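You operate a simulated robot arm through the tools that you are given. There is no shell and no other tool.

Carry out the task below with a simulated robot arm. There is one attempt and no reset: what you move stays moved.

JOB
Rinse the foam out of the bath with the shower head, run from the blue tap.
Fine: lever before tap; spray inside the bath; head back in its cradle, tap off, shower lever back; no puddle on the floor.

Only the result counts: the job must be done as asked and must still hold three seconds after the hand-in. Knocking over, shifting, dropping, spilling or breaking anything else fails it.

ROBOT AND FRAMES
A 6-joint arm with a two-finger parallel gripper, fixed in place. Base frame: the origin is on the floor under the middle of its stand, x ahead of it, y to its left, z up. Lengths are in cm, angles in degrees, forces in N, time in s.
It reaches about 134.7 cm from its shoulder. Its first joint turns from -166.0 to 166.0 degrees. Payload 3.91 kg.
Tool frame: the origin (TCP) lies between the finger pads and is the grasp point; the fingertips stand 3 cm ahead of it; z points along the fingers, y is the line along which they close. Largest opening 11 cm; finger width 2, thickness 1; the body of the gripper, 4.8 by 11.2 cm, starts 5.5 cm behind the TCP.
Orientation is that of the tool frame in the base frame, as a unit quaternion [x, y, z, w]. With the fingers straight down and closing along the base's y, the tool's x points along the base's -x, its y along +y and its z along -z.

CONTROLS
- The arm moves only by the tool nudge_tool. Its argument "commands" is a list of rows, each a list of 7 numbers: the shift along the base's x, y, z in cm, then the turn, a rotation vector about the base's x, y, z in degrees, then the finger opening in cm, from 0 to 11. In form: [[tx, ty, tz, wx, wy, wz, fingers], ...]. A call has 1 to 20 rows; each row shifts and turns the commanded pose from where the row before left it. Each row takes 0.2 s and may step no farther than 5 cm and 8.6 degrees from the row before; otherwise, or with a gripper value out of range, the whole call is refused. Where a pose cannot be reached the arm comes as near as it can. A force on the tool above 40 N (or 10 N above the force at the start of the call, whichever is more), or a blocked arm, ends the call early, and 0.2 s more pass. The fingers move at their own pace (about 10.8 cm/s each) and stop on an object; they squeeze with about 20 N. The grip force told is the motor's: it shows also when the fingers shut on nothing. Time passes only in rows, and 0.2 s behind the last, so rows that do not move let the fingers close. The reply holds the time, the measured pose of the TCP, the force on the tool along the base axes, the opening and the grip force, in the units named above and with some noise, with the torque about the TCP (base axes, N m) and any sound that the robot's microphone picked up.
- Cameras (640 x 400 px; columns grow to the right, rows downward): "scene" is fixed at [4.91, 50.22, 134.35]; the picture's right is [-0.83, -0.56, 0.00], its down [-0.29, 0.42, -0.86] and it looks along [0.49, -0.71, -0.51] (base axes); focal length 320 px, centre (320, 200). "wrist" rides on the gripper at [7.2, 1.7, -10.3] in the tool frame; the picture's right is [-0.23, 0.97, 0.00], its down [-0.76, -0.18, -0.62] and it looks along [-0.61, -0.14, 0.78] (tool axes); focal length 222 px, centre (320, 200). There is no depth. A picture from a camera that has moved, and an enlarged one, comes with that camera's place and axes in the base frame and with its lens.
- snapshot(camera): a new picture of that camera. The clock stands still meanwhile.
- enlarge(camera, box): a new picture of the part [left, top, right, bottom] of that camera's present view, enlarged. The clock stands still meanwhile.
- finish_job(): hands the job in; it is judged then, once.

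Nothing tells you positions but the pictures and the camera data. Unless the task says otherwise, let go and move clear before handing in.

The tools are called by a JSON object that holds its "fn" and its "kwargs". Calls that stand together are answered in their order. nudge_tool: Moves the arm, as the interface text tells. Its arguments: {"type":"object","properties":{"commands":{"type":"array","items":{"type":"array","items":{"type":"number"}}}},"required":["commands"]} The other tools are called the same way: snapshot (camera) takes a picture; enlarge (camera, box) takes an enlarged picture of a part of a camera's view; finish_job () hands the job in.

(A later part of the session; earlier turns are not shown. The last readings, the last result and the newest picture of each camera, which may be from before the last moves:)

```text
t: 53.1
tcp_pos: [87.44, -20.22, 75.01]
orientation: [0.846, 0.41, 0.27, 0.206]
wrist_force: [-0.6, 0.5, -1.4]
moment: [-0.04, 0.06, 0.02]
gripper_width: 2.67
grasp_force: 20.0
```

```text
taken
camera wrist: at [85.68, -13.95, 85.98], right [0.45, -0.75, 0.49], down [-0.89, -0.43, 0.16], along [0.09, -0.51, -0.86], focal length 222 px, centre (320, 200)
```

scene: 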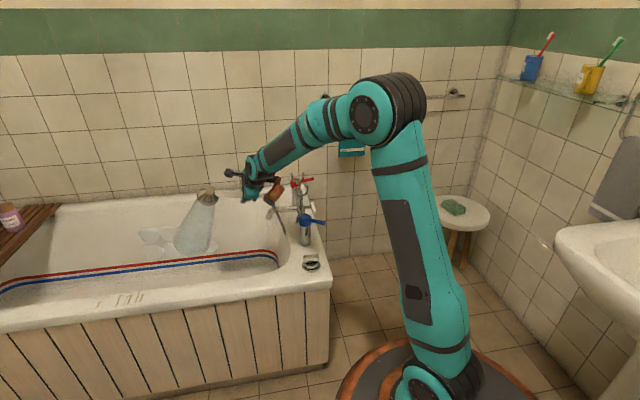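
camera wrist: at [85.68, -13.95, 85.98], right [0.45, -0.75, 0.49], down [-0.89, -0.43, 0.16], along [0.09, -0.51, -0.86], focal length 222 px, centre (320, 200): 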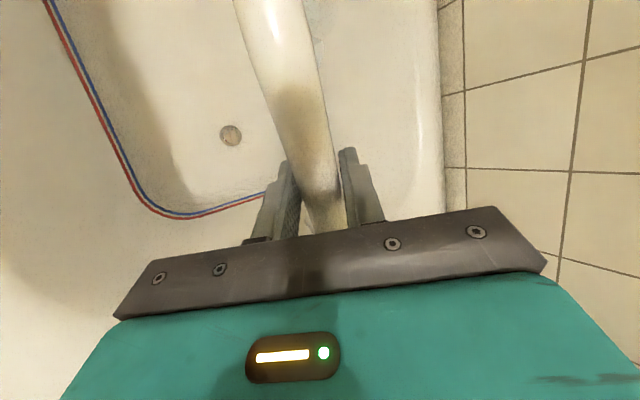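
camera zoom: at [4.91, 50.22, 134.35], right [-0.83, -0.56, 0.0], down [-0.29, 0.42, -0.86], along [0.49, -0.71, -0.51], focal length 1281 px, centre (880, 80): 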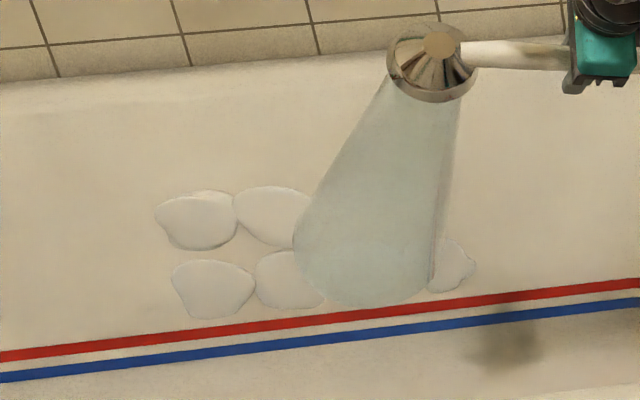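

Foam under the cone already seems washed away; the lower right patch remains just outside it. I shift the spray 5 cm toward the mixer end and hold.

{"fn": "nudge_tool", "kwargs": {"commands": [[-1.8, -1.8, 0, 0, 0, 0, 0], [-1.8, -1.8, 0, 0, 0, 0, 0], [0, 0, 0, 0, 0, 0, 0], [0, 0, 0, 0, 0, 0, 0], [0, 0, 0, 0, 0, 0, 0], [0, 0, 0, 0, 0, 0, 0]]}}

{"fn": "enlarge", "kwargs": {"camera": "scene", "box": [100, 180, 260, 280]}}

```text
t: 54.5
tcp_pos: [83.69, -23.62, 74.94]
orientation: [0.847, 0.41, 0.27, 0.205]
wrist_force: [0.5, -0.5, -2.7]
moment: [-0.1, 0.02, -0.01]
gripper_width: 2.67
grasp_force: 19.9
```

```text
4.00 times, centred on (180, 230) of scene
camera zoom: at [4.91, 50.22, 134.35], right [-0.83, -0.56, 0.0], down [-0.29, 0.42, -0.86], along [0.49, -0.71, -0.51], focal length 1281 px, centre (880, 80)
```

zoom: 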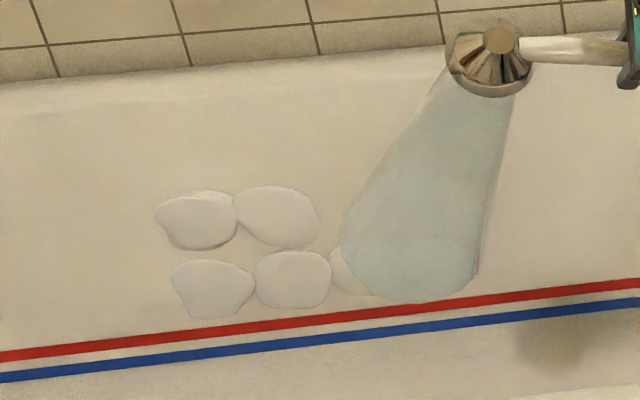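

The upper-right pair and probably the lower-right patch are gone; the lower third one remains. I now shift 9 cm down the bath, over the middle patches.

{"fn": "nudge_tool", "kwargs": {"commands": [[2.1, 2.1, 0, 0, 0, 0, 0], [2.1, 2.1, 0, 0, 0, 0, 0], [2.1, 2.1, 0, 0, 0, 0, 0], [0, 0, 0, 0, 0, 0, 0], [0, 0, 0, 0, 0, 0, 0], [0, 0, 0, 0, 0, 0, 0], [0, 0, 0, 0, 0, 0, 0]]}}

{"fn": "enlarge", "kwargs": {"camera": "scene", "box": [100, 180, 260, 280]}}

```text
t: 56.1
tcp_pos: [90.05, -17.33, 74.93]
orientation: [0.847, 0.41, 0.27, 0.206]
wrist_force: [-0.6, 0.1, -2.8]
moment: [-0.05, 0.04, 0.02]
gripper_width: 2.63
grasp_force: 19.7
```

```text
4.00 times, centred on (180, 230) of scene
camera zoom: at [4.91, 50.22, 134.35], right [-0.83, -0.56, 0.0], down [-0.29, 0.42, -0.86], along [0.49, -0.71, -0.51], focal length 1281 px, centre (880, 80)
```

zoom: 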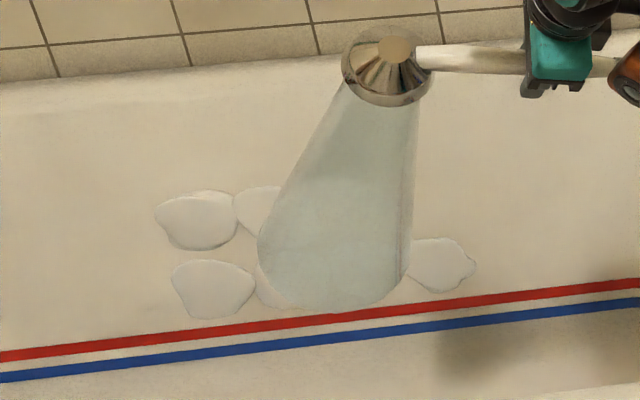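

The lower row remained, so it seems out of the spray's effective range or below its centre. I bring the head lower and closer to the wall, and square the spray to the wall so it hits the lower-right patch directly.

{"fn": "nudge_tool", "kwargs": {"commands": [[2.87, 0.15, -2.5, -4.3, 3.56, -4.07, 0], [2.87, 0.15, -2.5, -4.3, 3.56, -4.07, 0], [2.87, 0.15, -3, -4.3, 3.56, -4.07, 0], [2.87, 0.15, -3, 0, 0, 0, 0], [0, 0, -3, 0, 0, 0, 0], [0, 0, 0, 0, 0, 0, 0]]}}

{"fn": "snapshot", "kwargs": {"camera": "scene"}}

{"fn": "enlarge", "kwargs": {"camera": "scene", "box": [100, 180, 260, 280]}}

```text
t: 57.5
tcp_pos: [101.67, -16.71, 61.12]
orientation: [0.878, 0.364, 0.12, 0.287]
wrist_force: [0.1, -0.8, -2.5]
moment: [-0.02, 0.09, -0.01]
gripper_width: 2.65
grasp_force: 19.8
```

```text
taken
```

scene: 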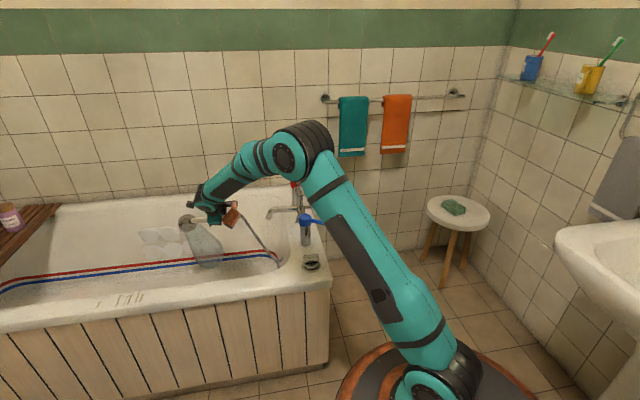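

```text
4.00 times, centred on (180, 230) of scene
camera zoom: at [4.91, 50.22, 134.35], right [-0.83, -0.56, 0.0], down [-0.29, 0.42, -0.86], along [0.49, -0.71, -0.51], focal length 1281 px, centre (880, 80)
```

zoom: 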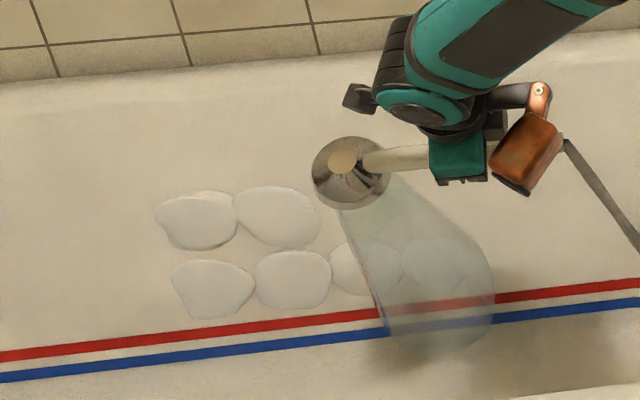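

The cone now covers the lower right patches closely. I hold a second to see their effect.

{"fn": "nudge_tool", "kwargs": {"commands": [[0, 0, 0, 0, 0, 0, 0], [0, 0, 0, 0, 0, 0, 0], [0, 0, 0, 0, 0, 0, 0], [0, 0, 0, 0, 0, 0, 0], [0, 0, 0, 0, 0, 0, 0]]}}

{"fn": "enlarge", "kwargs": {"camera": "scene", "box": [100, 180, 260, 280]}}

```text
t: 58.7
tcp_pos: [101.62, -16.85, 61.09]
orientation: [0.878, 0.364, 0.12, 0.288]
wrist_force: [-0.2, -0.1, -1.7]
moment: [-0.01, 0.06, 0.01]
gripper_width: 2.66
grasp_force: 20.0
```

```text
4.00 times, centred on (180, 230) of scene
camera zoom: at [4.91, 50.22, 134.35], right [-0.83, -0.56, 0.0], down [-0.29, 0.42, -0.86], along [0.49, -0.71, -0.51], focal length 1281 px, centre (880, 80)
```

zoom: 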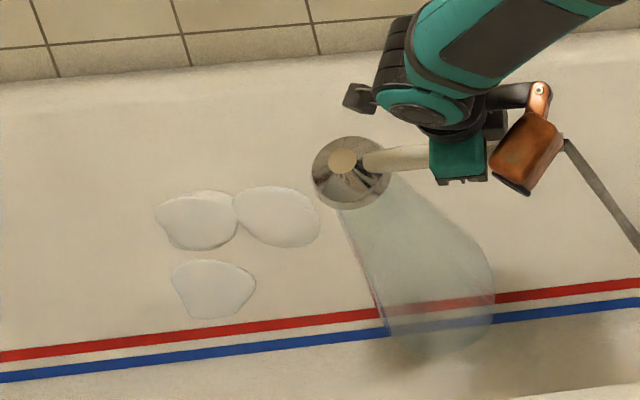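

Now only three patches are left, at the far side of the group. I shift 12 cm further along the bath with a slight yaw toward them.

{"fn": "nudge_tool", "kwargs": {"commands": [[2.83, 2.83, 0, 0, 0, 3.5, 0], [2.83, 2.83, 0, 0, 0, 3.5, 0], [2.83, 2.83, 0, 0, 0, 3.5, 0], [0, 0, 0, 0, 0, 0, 0], [0, 0, 0, 0, 0, 0, 0], [0, 0, 0, 0, 0, 0, 0], [0, 0, 0, 0, 0, 0, 0]]}}

{"fn": "enlarge", "kwargs": {"camera": "scene", "box": [60, 160, 260, 285]}}

```text
t: 60.3
tcp_pos: [109.88, -8.28, 61.06]
orientation: [0.841, 0.442, 0.145, 0.275]
wrist_force: [-0.9, 0.4, -3.6]
moment: [-0.04, 0.01, 0.0]
gripper_width: 2.64
grasp_force: 20.0
```

```text
3.20 times, centred on (160, 222) of scene
camera zoom: at [4.91, 50.22, 134.35], right [-0.83, -0.56, 0.0], down [-0.29, 0.42, -0.86], along [0.49, -0.71, -0.51], focal length 1025 px, centre (832, 128)
```

zoom: 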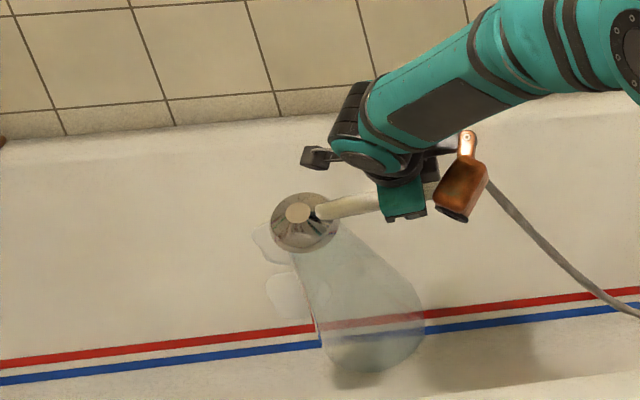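

Two patches still show near and left of the bell. I shift a little further and yaw more toward them.

{"fn": "nudge_tool", "kwargs": {"commands": [[2.1, 2.1, 0, 0, 0, 4, 0], [2.1, 2.1, 0, 0, 0, 4, 0], [1.4, 1.4, 0, 0, 0, 4, 0], [0, 0, 0, 0, 0, 0, 0], [0, 0, 0, 0, 0, 0, 0], [0, 0, 0, 0, 0, 0, 0], [0, 0, 0, 0, 0, 0, 0]]}}

{"fn": "enlarge", "kwargs": {"camera": "scene", "box": [60, 160, 260, 285]}}

```text
t: 61.9
tcp_pos: [115.55, -2.51, 61.0]
orientation: [0.79, 0.528, 0.174, 0.26]
wrist_force: [0.3, -0.3, -3.1]
moment: [-0.04, 0.06, 0.02]
gripper_width: 2.64
grasp_force: 20.2
```

```text
3.20 times, centred on (160, 222) of scene
camera zoom: at [4.91, 50.22, 134.35], right [-0.83, -0.56, 0.0], down [-0.29, 0.42, -0.86], along [0.49, -0.71, -0.51], focal length 1025 px, centre (832, 128)
```

zoom: 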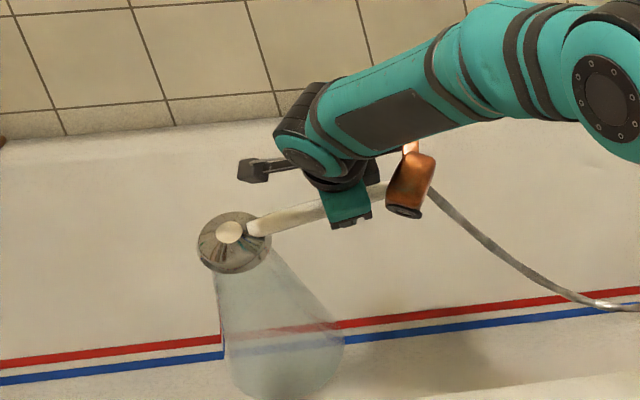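

No foam is visible any more from here. I check with the wrist camera and then move back to see the whole wall clearly.

{"fn": "snapshot", "kwargs": {"camera": "wrist"}}

{"fn": "nudge_tool", "kwargs": {"commands": [[-2.1, -2.1, 0, 0, 0, -4, 0], [-2.8, -2.8, 0, 0, 0, -4, 0], [-2.8, -2.8, 1, 0, 0, -4, 0], [-2.8, -2.8, 2, 0, 0, -3.5, 0], [-2.8, -2.8, 3, 0, 0, -3.5, 0], [0, 0, 0, 0, 0, 0, 0]]}}

{"fn": "enlarge", "kwargs": {"camera": "scene", "box": [60, 160, 260, 285]}}

{"fn": "snapshot", "kwargs": {"camera": "scene"}}

```text
taken
camera wrist: at [113.98, 5.85, 70.34], right [0.64, -0.51, 0.58], down [-0.76, -0.51, 0.4], along [0.09, -0.69, -0.72], focal length 222 px, centre (320, 200)
```

wrist: 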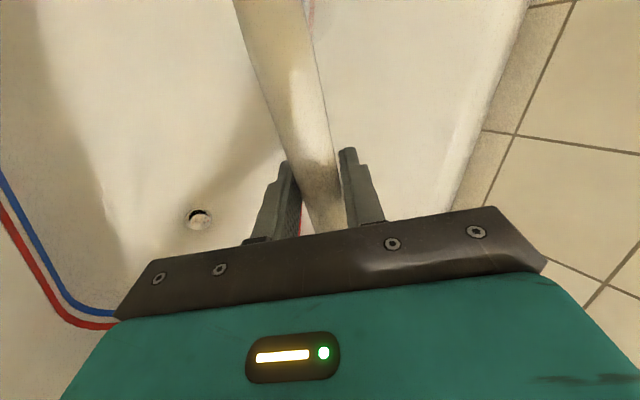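

```text
t: 63.3
tcp_pos: [102.19, -16.09, 66.91]
orientation: [0.866, 0.389, 0.129, 0.284]
wrist_force: [0.2, 0.3, -2.3]
moment: [-0.06, 0.02, 0.0]
gripper_width: 2.64
grasp_force: 19.9
```

```text
3.20 times, centred on (160, 222) of scene
camera zoom: at [4.91, 50.22, 134.35], right [-0.83, -0.56, 0.0], down [-0.29, 0.42, -0.86], along [0.49, -0.71, -0.51], focal length 1025 px, centre (832, 128)
```

zoom: 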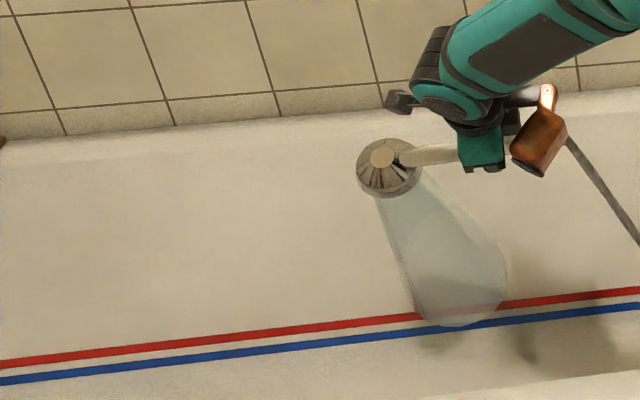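

```text
taken
```

scene: 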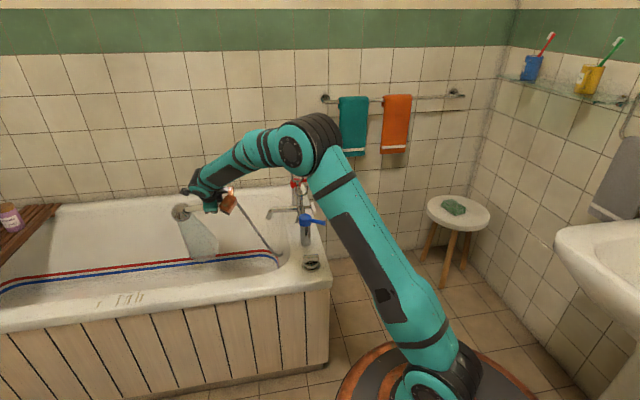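

The far wall is clear of foam. Now I carry the head back, turning it so that, with the fingers outside the blue handle, the spray keeps leaning into the bath.

{"fn": "nudge_tool", "kwargs": {"commands": [[-4.18, -0.65, 1.5, 0, 0, 0, 0], [-4.18, -0.65, 2.0, 6.87, -1.15, -2.22, 0], [-4.18, -0.65, 2.0, 6.87, -1.15, -2.22, 0], [-4.18, -0.65, 2.0, 6.87, -1.15, -2.22, 0], [-4.18, -0.65, 2.0, 6.87, -1.15, -2.22, 0], [-4.18, -0.65, 2.0, 6.87, -1.15, -2.22, 0], [0, 0, 0, 0, 0, 0, 0]]}}

{"fn": "snapshot", "kwargs": {"camera": "scene"}}

```text
t: 64.9
tcp_pos: [77.19, -19.86, 78.32]
orientation: [0.937, 0.236, 0.253, 0.045]
wrist_force: [-0.8, -1.0, -2.8]
moment: [-0.04, 0.1, 0.01]
gripper_width: 2.66
grasp_force: 19.9
```

```text
taken
```

scene: 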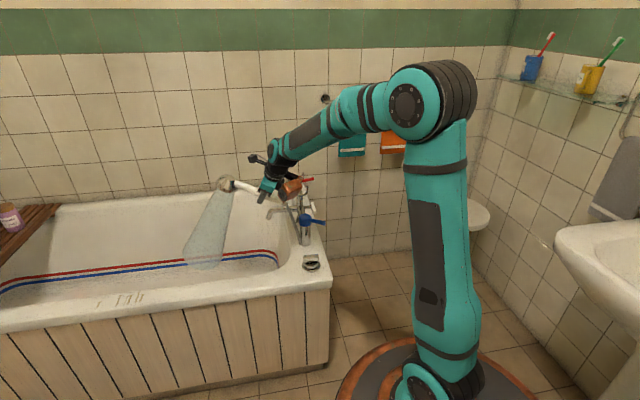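

All good so far. I continue to the outer side of the blue tap at a safe height.

{"fn": "nudge_tool", "kwargs": {"commands": [[-4.2, -0.63, 0.6, 6.87, -1.15, -2.22, 0], [-4.2, -0.63, 0.6, 6.87, -1.15, -2.22, 0], [-4.2, -0.63, 0.4, 0, 0, 0, 0], [-4.2, -0.63, 0.4, 0, 0, 0, 0], [-4.2, -0.63, 0, 0, 0, 0, 0], [-4.2, -0.63, 0, 0, 0, 0, 0], [0, 0, 0, 0, 0, 0, 0]]}}

{"fn": "snapshot", "kwargs": {"camera": "scene"}}

{"fn": "snapshot", "kwargs": {"camera": "wrist"}}

```text
t: 66.5
tcp_pos: [51.9, -23.77, 80.49]
orientation: [0.939, 0.167, 0.296, -0.052]
wrist_force: [0.6, 0.2, -2.5]
moment: [-0.02, 0.08, 0.02]
gripper_width: 2.61
grasp_force: 19.9
```

```text
taken
```

scene: 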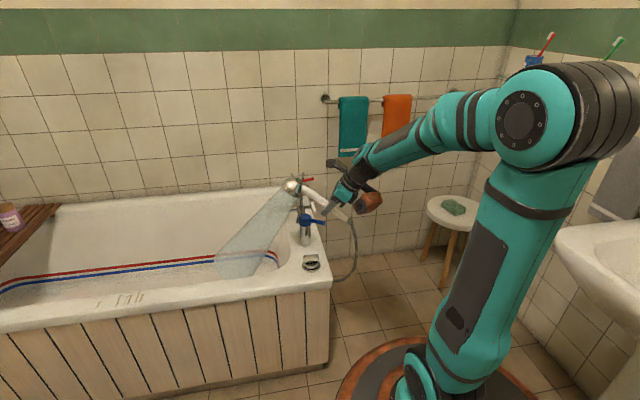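

```text
taken
camera wrist: at [52.56, -25.23, 93.16], right [0.16, -0.98, -0.13], down [-0.98, -0.17, 0.07], along [-0.09, 0.12, -0.99], focal length 222 px, centre (320, 200)
```

wrist: 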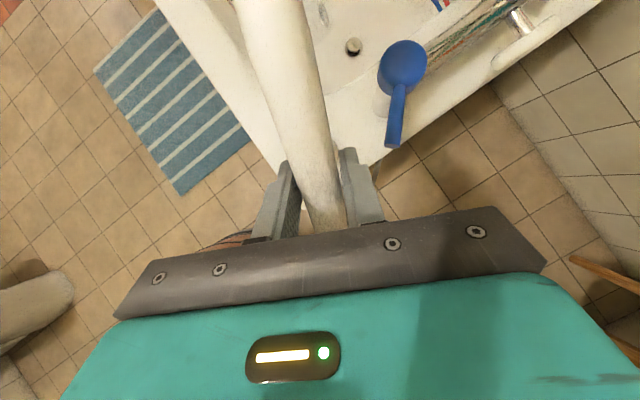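

The spray stays in the bath and the floor is dry. I lower the fingers on the outer side of the handle and then push it back to closed.

{"fn": "nudge_tool", "kwargs": {"commands": [[0, 0, -3.3, 0, 0, 0, 0], [0, 0, -3.3, 0, 0, 0, 0], [0, 0, -3.2, 0, 0, 0, 0], [0, 0, 0, 0, 0, 0, 0]]}}

{"fn": "snapshot", "kwargs": {"camera": "wrist"}}

{"fn": "enlarge", "kwargs": {"camera": "scene", "box": [230, 130, 400, 280]}}

```text
t: 67.5
tcp_pos: [51.92, -23.65, 70.6]
orientation: [0.939, 0.166, 0.296, -0.052]
wrist_force: [-0.3, 0.3, -2.6]
moment: [-0.02, 0.06, -0.03]
gripper_width: 2.61
grasp_force: 20.3
```

```text
taken
camera wrist: at [52.61, -25.2, 83.24], right [0.16, -0.98, -0.13], down [-0.98, -0.17, 0.07], along [-0.09, 0.12, -0.99], focal length 222 px, centre (320, 200)
```

wrist: 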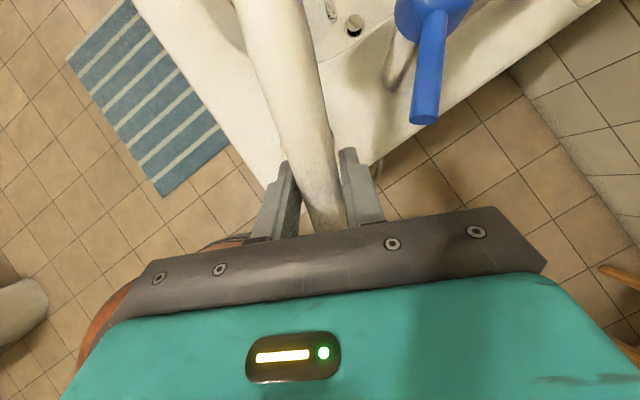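

```text
2.67 times, centred on (315, 205) of scene
camera zoom: at [4.91, 50.22, 134.35], right [-0.83, -0.56, 0.0], down [-0.29, 0.42, -0.86], along [0.49, -0.71, -0.51], focal length 854 px, centre (333, 187)
```

zoom: 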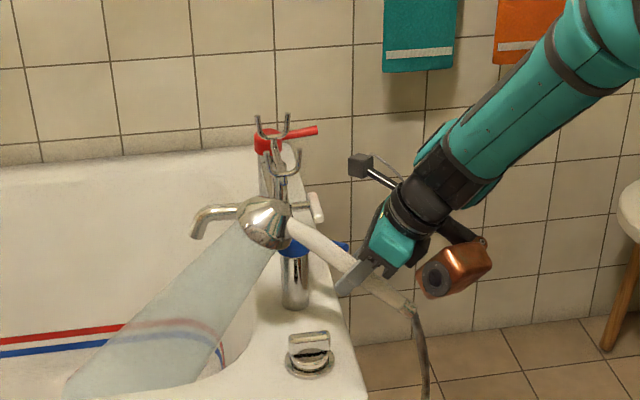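

The fingers are on the outer side of the opened handle. I close in and push it back in steps until it reaches its stop.

{"fn": "nudge_tool", "kwargs": {"commands": [[1.84, -1.0, 0, 0, 0, 0, 0], [1.84, -1.0, 0, 0, 0, 0, 0], [0.5, -0.5, 0, 0, 0, 0, 0], [0.5, -0.5, 0, 0, 0, 0, 0], [0.5, -0.5, 0, 0, 0, 0, 0], [0.4, -0.4, 0, 0, 0, 0, 0]]}}

{"fn": "snapshot", "kwargs": {"camera": "wrist"}}

{"fn": "enlarge", "kwargs": {"camera": "scene", "box": [230, 130, 400, 280]}}

```text
t: 68.9
tcp_pos: [57.54, -27.53, 70.63]
orientation: [0.939, 0.166, 0.297, -0.053]
wrist_force: [0.1, -0.6, -2.6]
moment: [-0.01, 0.11, -0.04]
gripper_width: 2.64
grasp_force: 19.8
```

```text
taken
camera wrist: at [58.23, -29.14, 83.36], right [0.16, -0.98, -0.13], down [-0.98, -0.17, 0.07], along [-0.09, 0.12, -0.99], focal length 222 px, centre (320, 200)
```

wrist: 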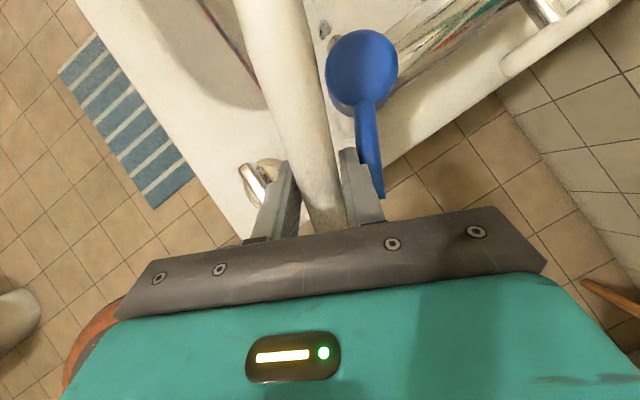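

```text
2.67 times, centred on (315, 205) of scene
camera zoom: at [4.91, 50.22, 134.35], right [-0.83, -0.56, 0.0], down [-0.29, 0.42, -0.86], along [0.49, -0.71, -0.51], focal length 854 px, centre (333, 187)
```

zoom: 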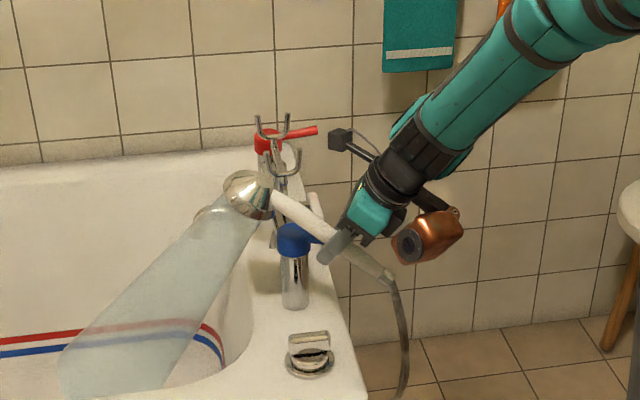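

In contact now. I continue in half-centimetre steps up to the closed stop.

{"fn": "nudge_tool", "kwargs": {"commands": [[0.35, -0.35, 0, 0, 0, 0, 0], [0.35, -0.35, 0, 0, 0, 0, 0], [0.35, -0.35, 0, 0, 0, 0, 0], [0.3, -0.3, 0, 0, 0, 0, 0]]}}

{"fn": "snapshot", "kwargs": {"camera": "wrist"}}

{"fn": "enlarge", "kwargs": {"camera": "scene", "box": [230, 130, 400, 280]}}

```text
t: 69.9
tcp_pos: [58.88, -28.93, 70.57]
orientation: [0.939, 0.166, 0.296, -0.052]
wrist_force: [-0.4, -0.3, -2.4]
moment: [-0.02, 0.07, 0.01]
gripper_width: 2.66
grasp_force: 19.5
```

```text
taken
camera wrist: at [59.53, -30.48, 83.35], right [0.16, -0.98, -0.13], down [-0.98, -0.17, 0.07], along [-0.09, 0.12, -0.99], focal length 222 px, centre (320, 200)
```

wrist: 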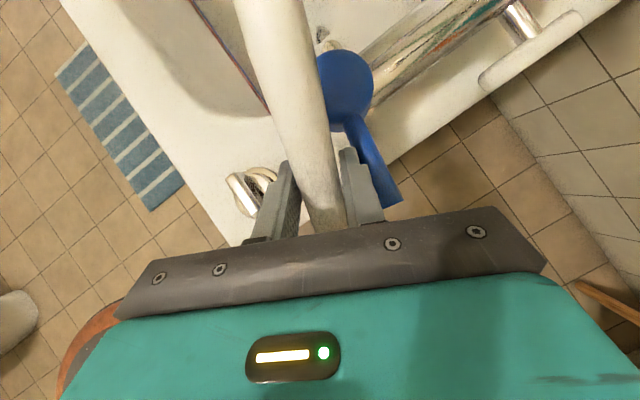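

```text
2.67 times, centred on (315, 205) of scene
camera zoom: at [4.91, 50.22, 134.35], right [-0.83, -0.56, 0.0], down [-0.29, 0.42, -0.86], along [0.49, -0.71, -0.51], focal length 854 px, centre (333, 187)
```

zoom: 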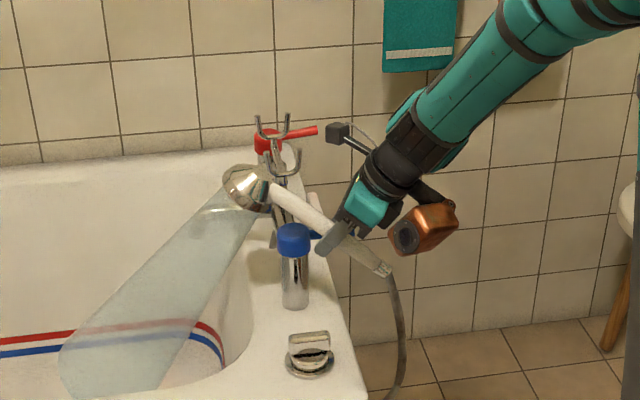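

The handle is almost back (about 6° left), water still running. I push on to the stop.

{"fn": "nudge_tool", "kwargs": {"commands": [[0.25, -0.25, 0, 0, 0, 0, 0], [0.25, -0.25, 0, 0, 0, 0, 0], [0.2, -0.2, 0, 0, 0, 0, 0], [0.2, -0.2, 0, 0, 0, 0, 0], [0.2, -0.2, 0, 0, 0, 0, 0]]}}

{"fn": "enlarge", "kwargs": {"camera": "scene", "box": [230, 130, 400, 280]}}

{"fn": "snapshot", "kwargs": {"camera": "wrist"}}

```text
t: 70.9
tcp_pos: [59.49, -29.38, 70.57]
orientation: [0.939, 0.167, 0.295, -0.055]
wrist_force: [-19.5, 10.9, 17.8]
moment: [-0.07, -0.08, 0.01]
gripper_width: 2.61
grasp_force: 19.7
stopped in row 4: the force on the tool passed its limit at 45 N (the readings are from after the stop); the commanded pose is now the measured one
```

```text
2.67 times, centred on (315, 205) of scene
camera zoom: at [4.91, 50.22, 134.35], right [-0.83, -0.56, 0.0], down [-0.29, 0.42, -0.86], along [0.49, -0.71, -0.51], focal length 854 px, centre (333, 187)
```

zoom: 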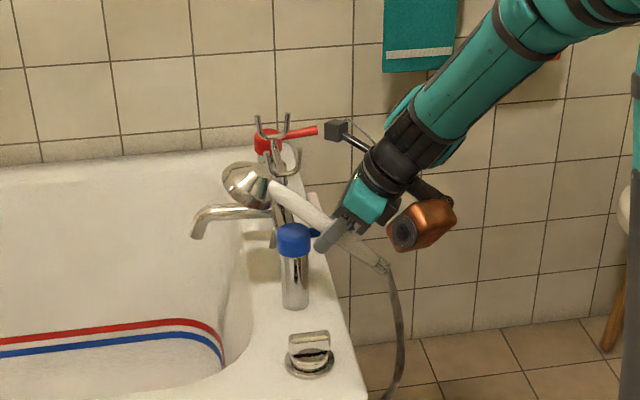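

```text
taken
camera wrist: at [60.17, -31.13, 83.29], right [0.16, -0.98, -0.13], down [-0.98, -0.17, 0.07], along [-0.1, 0.12, -0.99], focal length 222 px, centre (320, 200)
```

wrist: 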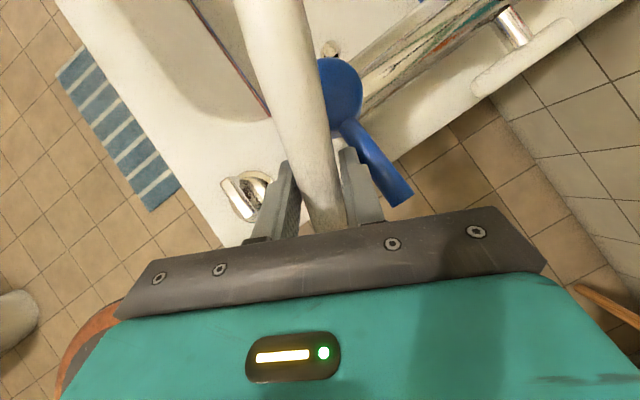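

The water has stopped and the handle is at its closed stop. I back off, rise, level the handset and swing it back over the cradle, all well above the mixer.

{"fn": "nudge_tool", "kwargs": {"commands": [[-0.5, 0.5, 0, 0, 0, 0, 0], [-0.5, 0.5, 0, 0, 0, 0, 0], [0, 0, 4.5, 0, 0, 0, 0], [0, 0, 4.5, 0, 0, 0, 0], [0, 0, 4.5, -2.4, 6.6, 0, 0], [0, 0, 4, -2.4, 6.6, 0, 0], [0, 0, 0, -2.4, 6.6, 0, 0], [0, 0, 0, -2.4, 6.6, 0, 0], [0, 0, 0, -2.4, 6.6, 0, 0], [0, 0, 0, 0, 0, 0, 0]]}}

{"fn": "snapshot", "kwargs": {"camera": "scene"}}

{"fn": "snapshot", "kwargs": {"camera": "wrist"}}

```text
t: 73.1
tcp_pos: [58.6, -28.64, 88.05]
orientation: [0.985, 0.174, -0.003, -0.002]
wrist_force: [0.1, 0.2, -2.8]
moment: [-0.04, 0.05, 0.0]
gripper_width: 2.65
grasp_force: 20.2
```

```text
taken
```

scene: 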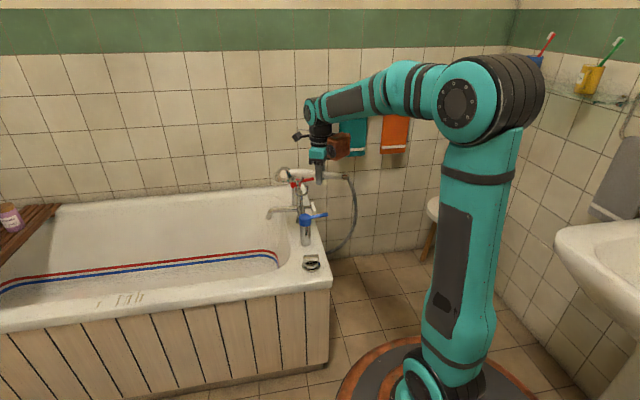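

```text
taken
camera wrist: at [66.17, -27.7, 98.36], right [0.12, -0.99, 0.0], down [-0.77, -0.1, 0.63], along [-0.62, -0.07, -0.78], focal length 222 px, centre (320, 200)
```

wrist: 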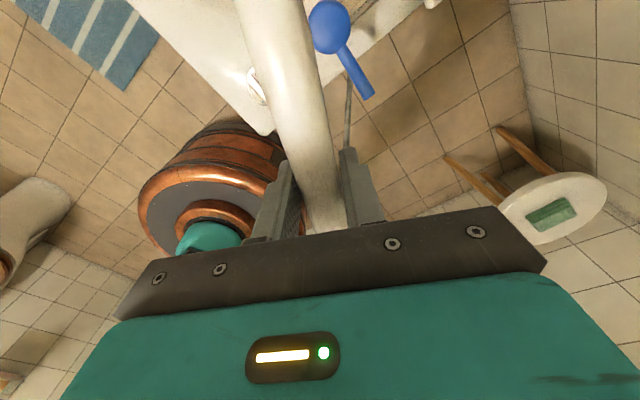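

Handset level. I yaw +115° and travel to above the cradle, undoing the earlier swing.

{"fn": "nudge_tool", "kwargs": {"commands": [[1.305, -0.794, 0, 0, 0, 8.21, 0], [1.305, -0.794, 0, 0, 0, 8.21, 0], [1.305, -0.794, 0, 0, 0, 8.21, 0], [1.305, -0.794, 0, 0, 0, 8.21, 0], [1.305, -0.794, 0, 0, 0, 8.21, 0], [1.305, -0.794, 0, 0, 0, 8.21, 0], [1.305, -0.794, 0, 0, 0, 8.21, 0], [1.305, -0.794, 0, 0, 0, 8.21, 0], [1.305, -0.794, 0, 0, 0, 8.21, 0], [1.305, -0.794, 0, 0, 0, 8.21, 0], [1.305, -0.794, 0, 0, 0, 8.21, 0], [1.305, -0.794, 0, 0, 0, 8.21, 0], [1.305, -0.794, 0, 0, 0, 8.21, 0], [1.305, -0.794, 0, 0, 0, 8.21, 0], [0, 0, 0, 0, 0, 0, 0], [0, 0, 0, 0, 0, 0, 0]]}}

{"fn": "snapshot", "kwargs": {"camera": "scene"}}

{"fn": "enlarge", "kwargs": {"camera": "scene", "box": [240, 90, 380, 230]}}

{"fn": "snapshot", "kwargs": {"camera": "wrist"}}

```text
t: 76.5
tcp_pos: [76.8, -39.75, 88.18]
orientation: [0.382, 0.924, -0.003, 0.001]
wrist_force: [0.2, 0.3, -2.3]
moment: [-0.03, -0.05, -0.01]
gripper_width: 2.65
grasp_force: 19.8
```

```text
taken
```

scene: 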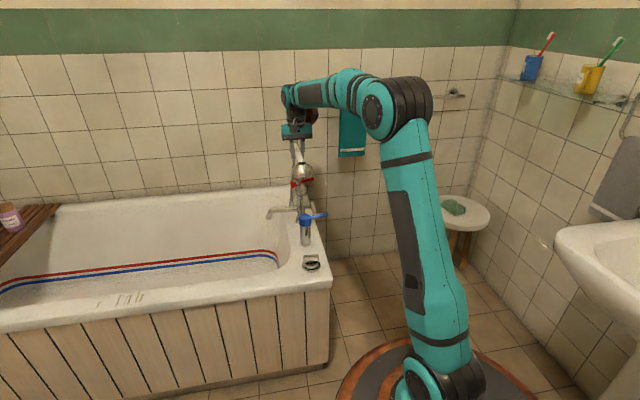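

```text
2.86 times, centred on (310, 160) of scene
camera zoom: at [4.91, 50.22, 134.35], right [-0.83, -0.56, 0.0], down [-0.29, 0.42, -0.86], along [0.49, -0.71, -0.51], focal length 915 px, centre (349, 314)
```

zoom: 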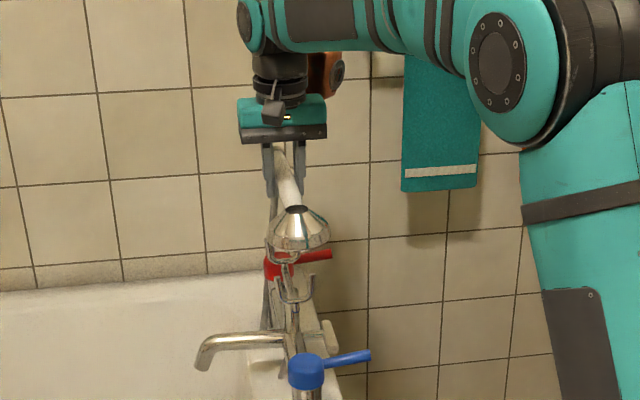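

```text
taken
camera wrist: at [72.97, -33.33, 98.4], right [0.85, 0.53, 0.0], down [0.41, -0.66, 0.63], along [0.33, -0.53, -0.78], focal length 222 px, centre (320, 200)
```

wrist: 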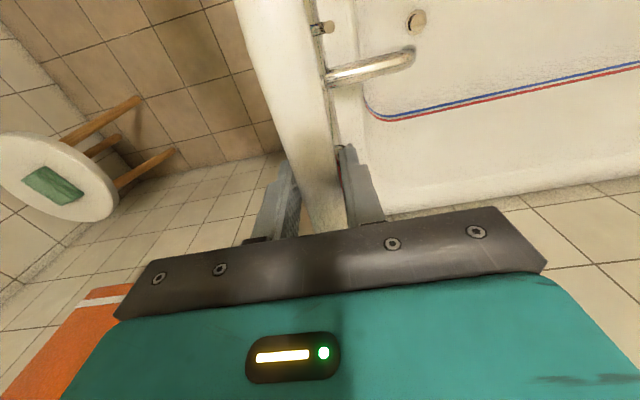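

The handset sits in the grip exactly as when lifted. I lower it straight down into the forks, slowly at the end.

{"fn": "nudge_tool", "kwargs": {"commands": [[0.05, 0, -3.5, 0, 0, 0, 0], [0, 0, -3.5, 0, 0, 0, 0], [0, 0, -3, 0, 0, 0, 0], [0, 0, -1.5, 0, 0, 0, 0], [0, 0, 0, 0, 0, 0, 0]]}}

{"fn": "enlarge", "kwargs": {"camera": "scene", "box": [260, 140, 350, 230]}}

{"fn": "enlarge", "kwargs": {"camera": "wrist", "box": [220, 0, 480, 240]}}

```text
t: 77.7
tcp_pos: [76.75, -39.73, 76.55]
orientation: [0.383, 0.924, -0.003, 0.0]
wrist_force: [-0.1, 0.0, -2.6]
moment: [-0.05, -0.03, 0.01]
gripper_width: 2.65
grasp_force: 20.1
```

```text
4.44 times, centred on (305, 185) of scene
camera zoom: at [4.91, 50.22, 134.35], right [-0.83, -0.56, 0.0], down [-0.29, 0.42, -0.86], along [0.49, -0.71, -0.51], focal length 1423 px, centre (387, 267)
```

zoom: 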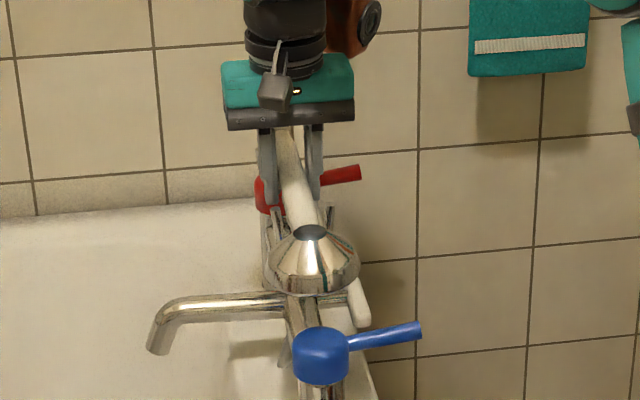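

```text
1.67 times, centred on (350, 120) of wrist
camera zoom: at [72.99, -33.32, 86.82], right [0.85, 0.53, 0.0], down [0.41, -0.66, 0.63], along [0.33, -0.53, -0.78], focal length 370 px, centre (270, 333)
```

zoom: 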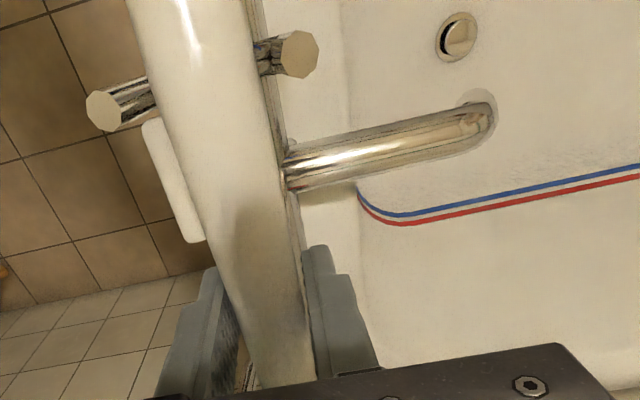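

The handle lies between both fork prongs. I lower the last 2 cm slowly, watching for contact.

{"fn": "nudge_tool", "kwargs": {"commands": [[0.03, 0, -0.7, 0, 0, 0, 0], [0.03, 0, -0.7, 0, 0, 0, 0], [0.03, 0, -0.5, 0, 0, 0, 0], [0, 0, 0, 0, 0, 0, 0]]}}

{"fn": "enlarge", "kwargs": {"camera": "scene", "box": [260, 140, 350, 230]}}

```text
t: 78.7
tcp_pos: [76.93, -39.66, 74.67]
orientation: [0.383, 0.924, -0.003, 0.001]
wrist_force: [1.1, -1.3, 6.5]
moment: [0.39, 0.4, 0.02]
gripper_width: 2.64
grasp_force: 20.0
```

```text
4.44 times, centred on (305, 185) of scene
camera zoom: at [4.91, 50.22, 134.35], right [-0.83, -0.56, 0.0], down [-0.29, 0.42, -0.86], along [0.49, -0.71, -0.51], focal length 1423 px, centre (387, 267)
```

zoom: 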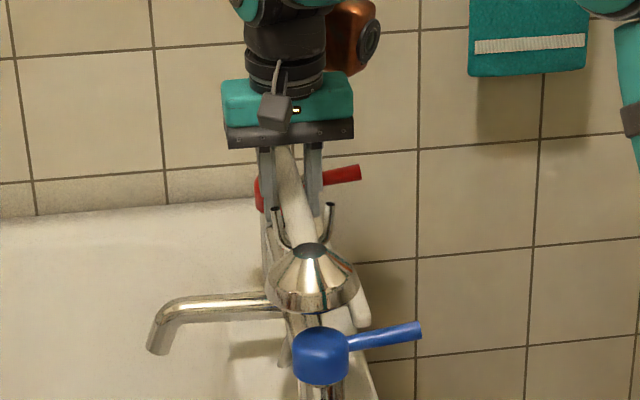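

It touches the forks (9 N). I ease up a hair to unload, then open gradually.

{"fn": "nudge_tool", "kwargs": {"commands": [[0, 0, 0.1, 0, 0, 0, 0], [0, 0, 0, 0, 0, 0, 2.4], [0, 0, 0, 0, 0, 0, 2.8], [0, 0, 0, 0, 0, 0, 3.4], [0, 0, 0, 0, 0, 0, 4.5], [0, 0, 0, 0, 0, 0, 5]]}}

{"fn": "enlarge", "kwargs": {"camera": "scene", "box": [260, 140, 350, 230]}}

{"fn": "enlarge", "kwargs": {"camera": "wrist", "box": [220, 0, 480, 240]}}

```text
t: 80.1
tcp_pos: [76.91, -39.64, 74.82]
orientation: [0.382, 0.924, -0.003, 0.0]
wrist_force: [1.0, 0.2, -0.8]
moment: [0.0, 0.03, 0.01]
gripper_width: 5.01
grasp_force: 0.0
```

```text
4.44 times, centred on (305, 185) of scene
camera zoom: at [4.91, 50.22, 134.35], right [-0.83, -0.56, 0.0], down [-0.29, 0.42, -0.86], along [0.49, -0.71, -0.51], focal length 1423 px, centre (387, 267)
```

zoom: 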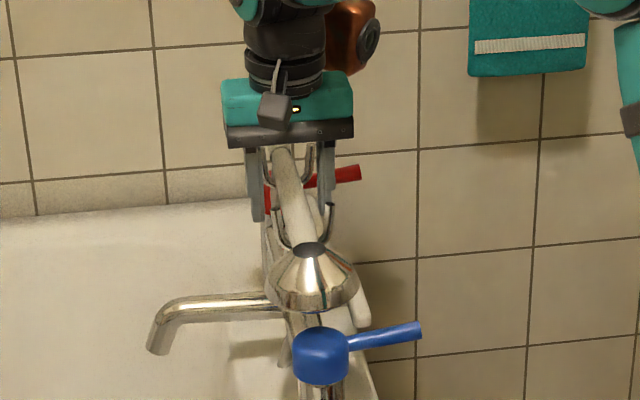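

```text
1.67 times, centred on (350, 120) of wrist
camera zoom: at [73.11, -33.3, 85.1], right [0.85, 0.53, 0.0], down [0.41, -0.66, 0.63], along [0.33, -0.53, -0.78], focal length 370 px, centre (270, 333)
```

zoom: 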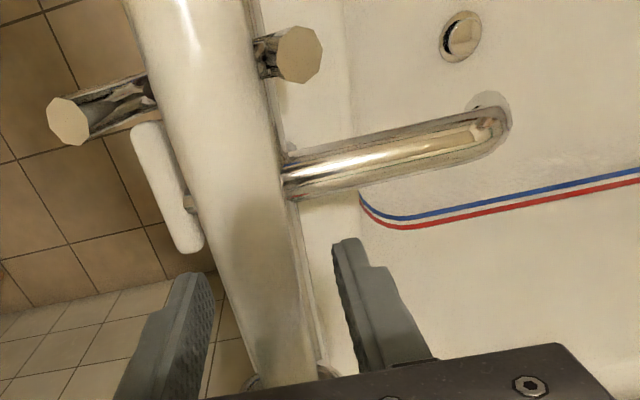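

The handset rests in the forks and the fingers are free. I rise straight up and look at the whole mixer.

{"fn": "nudge_tool", "kwargs": {"commands": [[0, 0, 2, 0, 0, 0, 6], [0, 0, 4, 0, 0, 0, 6], [0, 0, 4.5, 0, 0, 0, 6], [0, 0, 4.5, 0, 0, 0, 6], [0, 0, 4.5, 0, 0, 0, 6], [0, 0, 3.5, 0, 0, 0, 6], [0, 0, 0, 0, 0, 0, 6]]}}

{"fn": "snapshot", "kwargs": {"camera": "wrist"}}

{"fn": "enlarge", "kwargs": {"camera": "scene", "box": [260, 140, 350, 230]}}

{"fn": "snapshot", "kwargs": {"camera": "scene"}}

```text
t: 81.7
tcp_pos: [76.87, -39.56, 97.9]
orientation: [0.383, 0.924, -0.003, 0.0]
wrist_force: [-1.4, -0.4, 0.3]
moment: [-0.02, 0.0, -0.03]
gripper_width: 6.02
grasp_force: 0.0
```

```text
taken
camera wrist: at [73.05, -33.15, 108.17], right [0.85, 0.53, 0.0], down [0.41, -0.66, 0.63], along [0.33, -0.53, -0.78], focal length 222 px, centre (320, 200)
```

wrist: 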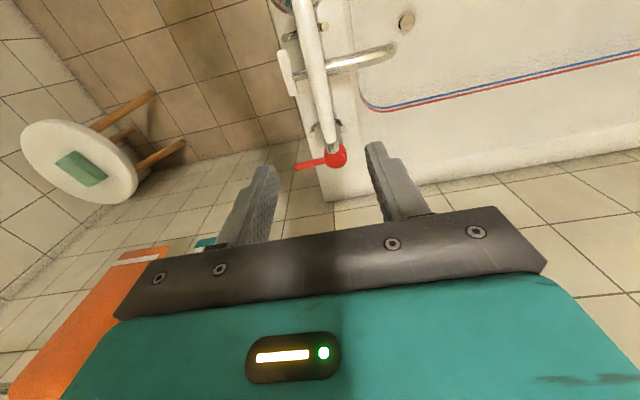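

```text
4.44 times, centred on (305, 185) of scene
camera zoom: at [4.91, 50.22, 134.35], right [-0.83, -0.56, 0.0], down [-0.29, 0.42, -0.86], along [0.49, -0.71, -0.51], focal length 1423 px, centre (387, 267)
```

zoom: 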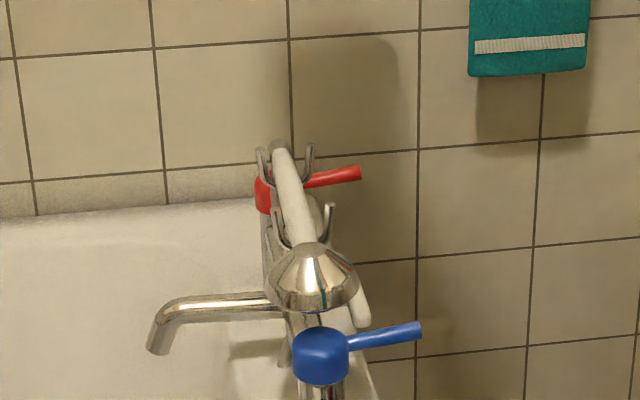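

```text
taken
```

scene: 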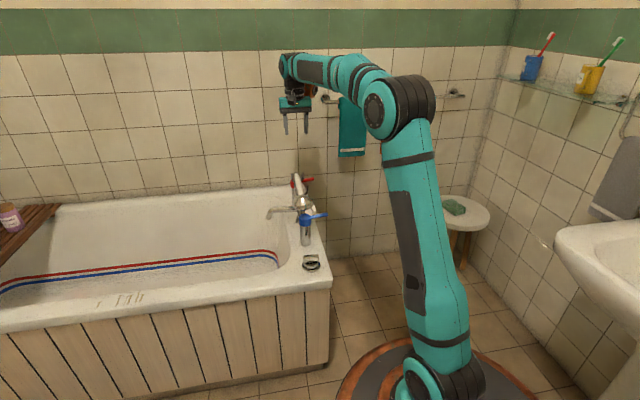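

The handset is back in the forks as at the start, the tap handle is in its closed position and the water is off. Next I return the lever: tilt the hand horizontal again on the outer side, retracing the earlier path.

{"fn": "nudge_tool", "kwargs": {"commands": [[-2.07, -1.77, 0, 5.785, -5.785, 0, 6], [-2.07, -1.77, 0, 5.785, -5.785, 0, 6], [-2.07, -1.77, 0, 5.785, -5.785, 0, 6], [-2.07, -1.77, 0, 5.785, -5.785, 0, 6], [-2.07, -1.77, 0, 5.785, -5.785, 0, 6], [-2.07, -1.77, 0, 5.785, -5.785, 0, 6], [-2.07, -1.77, 0, 5.785, -5.785, 0, 6], [-2.07, -1.77, 0, 5.785, -5.785, 0, 6], [0, 0, 0, 5.785, -5.785, 0, 5], [0, 0, 0, 5.785, -5.785, 0, 5], [0, 0, 0, 5.785, -5.785, 0, 5], [0, 0, 0, 0, 0, 0, 5]]}}

{"fn": "snapshot", "kwargs": {"camera": "scene"}}

{"fn": "snapshot", "kwargs": {"camera": "wrist"}}

```text
t: 84.3
tcp_pos: [60.48, -53.89, 97.73]
orientation: [0.272, 0.654, 0.652, 0.271]
wrist_force: [0.8, -0.6, 0.9]
moment: [0.02, -0.02, 0.0]
gripper_width: 4.99
grasp_force: 0.0
```

```text
taken
```

scene: 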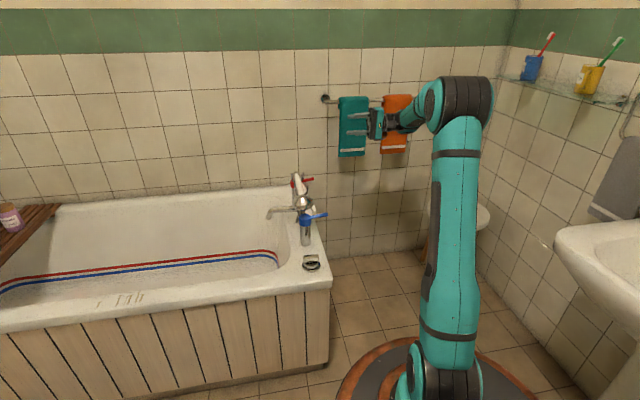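

```text
taken
camera wrist: at [48.03, -55.98, 99.51], right [0.16, -0.16, 0.97], down [0.09, -0.98, -0.18], along [0.98, 0.12, -0.14], focal length 222 px, centre (320, 200)
```

wrist: 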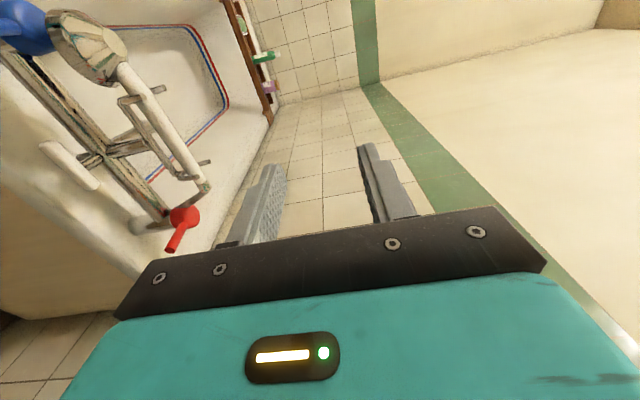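

Horizontal again, and the bath interior looks clean from here too. I descend to lever height outside the bath end.

{"fn": "nudge_tool", "kwargs": {"commands": [[-0.1, 0.1, -4.35, 0, 0, 0, 5], [-0.1, 0.1, -4.35, 0, 0, 0, 5], [0, 0, -4.35, 0, 0, 0, 5], [0, 0, -4.35, 0, 0, 0, 5], [0, 0, -4.35, 0, 0, 0, 5], [0, 0, -4.35, 0, 0, 0, 5], [0, 0, -4.35, 0, 0, 0, 5], [0, 0, -4.3, 0, 0, 0, 5], [0, 0, 0, 0, 0, 0, 5]]}}

{"fn": "snapshot", "kwargs": {"camera": "wrist"}}

{"fn": "enlarge", "kwargs": {"camera": "scene", "box": [260, 160, 400, 260]}}

```text
t: 86.3
tcp_pos: [60.21, -53.69, 63.04]
orientation: [0.272, 0.653, 0.652, 0.271]
wrist_force: [0.3, -0.3, 0.3]
moment: [0.0, -0.02, 0.01]
gripper_width: 5.03
grasp_force: 0.1
```

```text
taken
camera wrist: at [47.82, -55.75, 64.74], right [0.16, -0.16, 0.97], down [0.09, -0.98, -0.17], along [0.98, 0.12, -0.14], focal length 222 px, centre (320, 200)
```

wrist: 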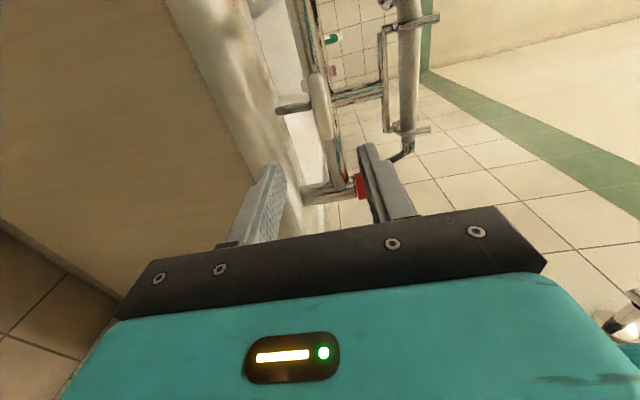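

```text
4.00 times, centred on (330, 210) of scene
camera zoom: at [4.91, 50.22, 134.35], right [-0.83, -0.56, 0.0], down [-0.29, 0.42, -0.86], along [0.49, -0.71, -0.51], focal length 1281 px, centre (280, 160)
```

zoom: 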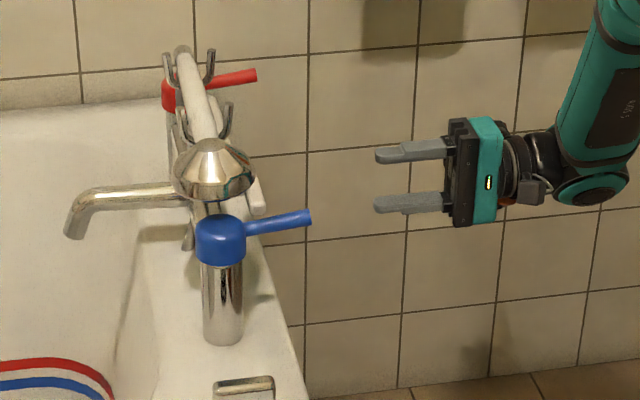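

Same view as right after letting go of the lever. I advance along the same line and close on the horizontal lever.

{"fn": "nudge_tool", "kwargs": {"commands": [[3.2, 3.2, 0, 0, 0, 0, 5], [3.2, 3.2, -0.05, 0, 0, 0, 5], [2.6, 2.6, -0.05, 0, 0, 0, 5], [2.0, 2.0, 0, 0, 0, 0, 5], [0, 0, 0, 0, 0, 0, 5]]}}

{"fn": "enlarge", "kwargs": {"camera": "wrist", "box": [220, 60, 440, 250]}}

{"fn": "enlarge", "kwargs": {"camera": "scene", "box": [280, 170, 350, 230]}}

```text
t: 87.5
tcp_pos: [71.06, -42.6, 62.83]
orientation: [0.272, 0.654, 0.652, 0.271]
wrist_force: [-0.2, 0.5, 0.1]
moment: [0.01, -0.04, 0.04]
gripper_width: 5.01
grasp_force: 0.1
```

```text
2.11 times, centred on (330, 155) of wrist
camera zoom: at [58.76, -44.69, 64.61], right [0.16, -0.16, 0.97], down [0.09, -0.98, -0.17], along [0.98, 0.12, -0.14], focal length 468 px, centre (299, 295)
```

zoom: 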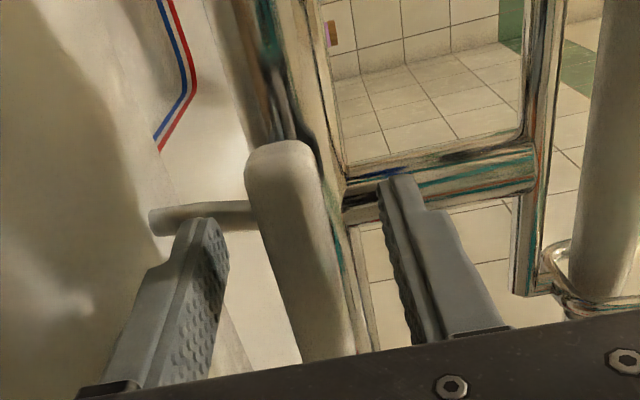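

```text
6.67 times, centred on (315, 200) of scene
camera zoom: at [4.91, 50.22, 134.35], right [-0.83, -0.56, 0.0], down [-0.29, 0.42, -0.86], along [0.49, -0.71, -0.51], focal length 2135 px, centre (353, 200)
```

zoom: 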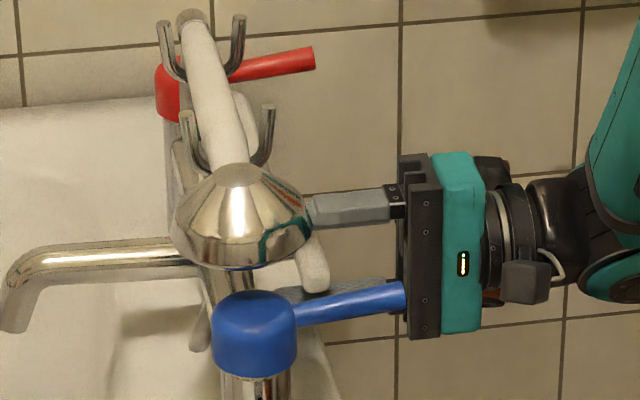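

The lever is between the fingers. I close on it and check the bias force.

{"fn": "nudge_tool", "kwargs": {"commands": [[0, 0, 0, 0, 0, 0, 3], [0, 0, 0, 0, 0, 0, 0], [0, 0, 0, 0, 0, 0, 0], [0, 0, 0, 0, 0, 0, 0]]}}

```text
t: 88.5
tcp_pos: [71.31, -42.56, 62.99]
orientation: [0.272, 0.654, 0.652, 0.272]
wrist_force: [6.5, 0.1, 26.1]
moment: [0.42, -0.18, 0.49]
gripper_width: 1.78
grasp_force: 44.6
```

Held; I ease the vertical bias and turn the lever back along the reverse arc in small batches.

{"fn": "nudge_tool", "kwargs": {"commands": [[0, 0, 0.1, 0, 0, 0, 0], [0.007, -0.007, 0.147, 5.44, 5.44, 0, 0], [0.021, -0.021, 0.145, 5.44, 5.44, 0, 0], [0.034, -0.034, 0.139, 5.44, 5.44, 0, 0]]}}

```text
t: 89.5
tcp_pos: [71.13, -42.72, 63.5]
orientation: [0.398, 0.587, 0.692, 0.134]
wrist_force: [-0.6, 6.5, 14.5]
moment: [0.02, -0.24, -0.11]
gripper_width: 1.8
grasp_force: 45.0
```

Following nicely. Next batch.

{"fn": "nudge_tool", "kwargs": {"commands": [[0.05, -0.05, 0.15, 5.44, 5.44, 0, 0], [0.06, -0.06, 0.13, 5.44, 5.44, 0, 0], [0.071, -0.071, 0.109, 5.44, 5.44, 0, 0]]}}

```text
t: 90.3
tcp_pos: [71.42, -42.83, 63.89]
orientation: [0.506, 0.496, 0.705, -0.008]
wrist_force: [-4.9, 11.8, 15.5]
moment: [-0.13, 0.07, -0.6]
gripper_width: 1.8
grasp_force: 45.3
```

Halfway. Continuing along the arc.

{"fn": "nudge_tool", "kwargs": {"commands": [[0.06, -0.06, 0.12, 5.44, 5.44, 0, 0], [0.08, -0.08, 0.1, 5.44, 5.44, 0, 0], [0.09, -0.09, 0.07, 5.44, 5.44, 0, 0]]}}

```text
t: 91.1
tcp_pos: [71.65, -43.14, 64.09]
orientation: [0.595, 0.385, 0.689, -0.151]
wrist_force: [2.7, 4.3, 8.9]
moment: [0.53, -0.56, 0.0]
gripper_width: 1.82
grasp_force: 44.7
```

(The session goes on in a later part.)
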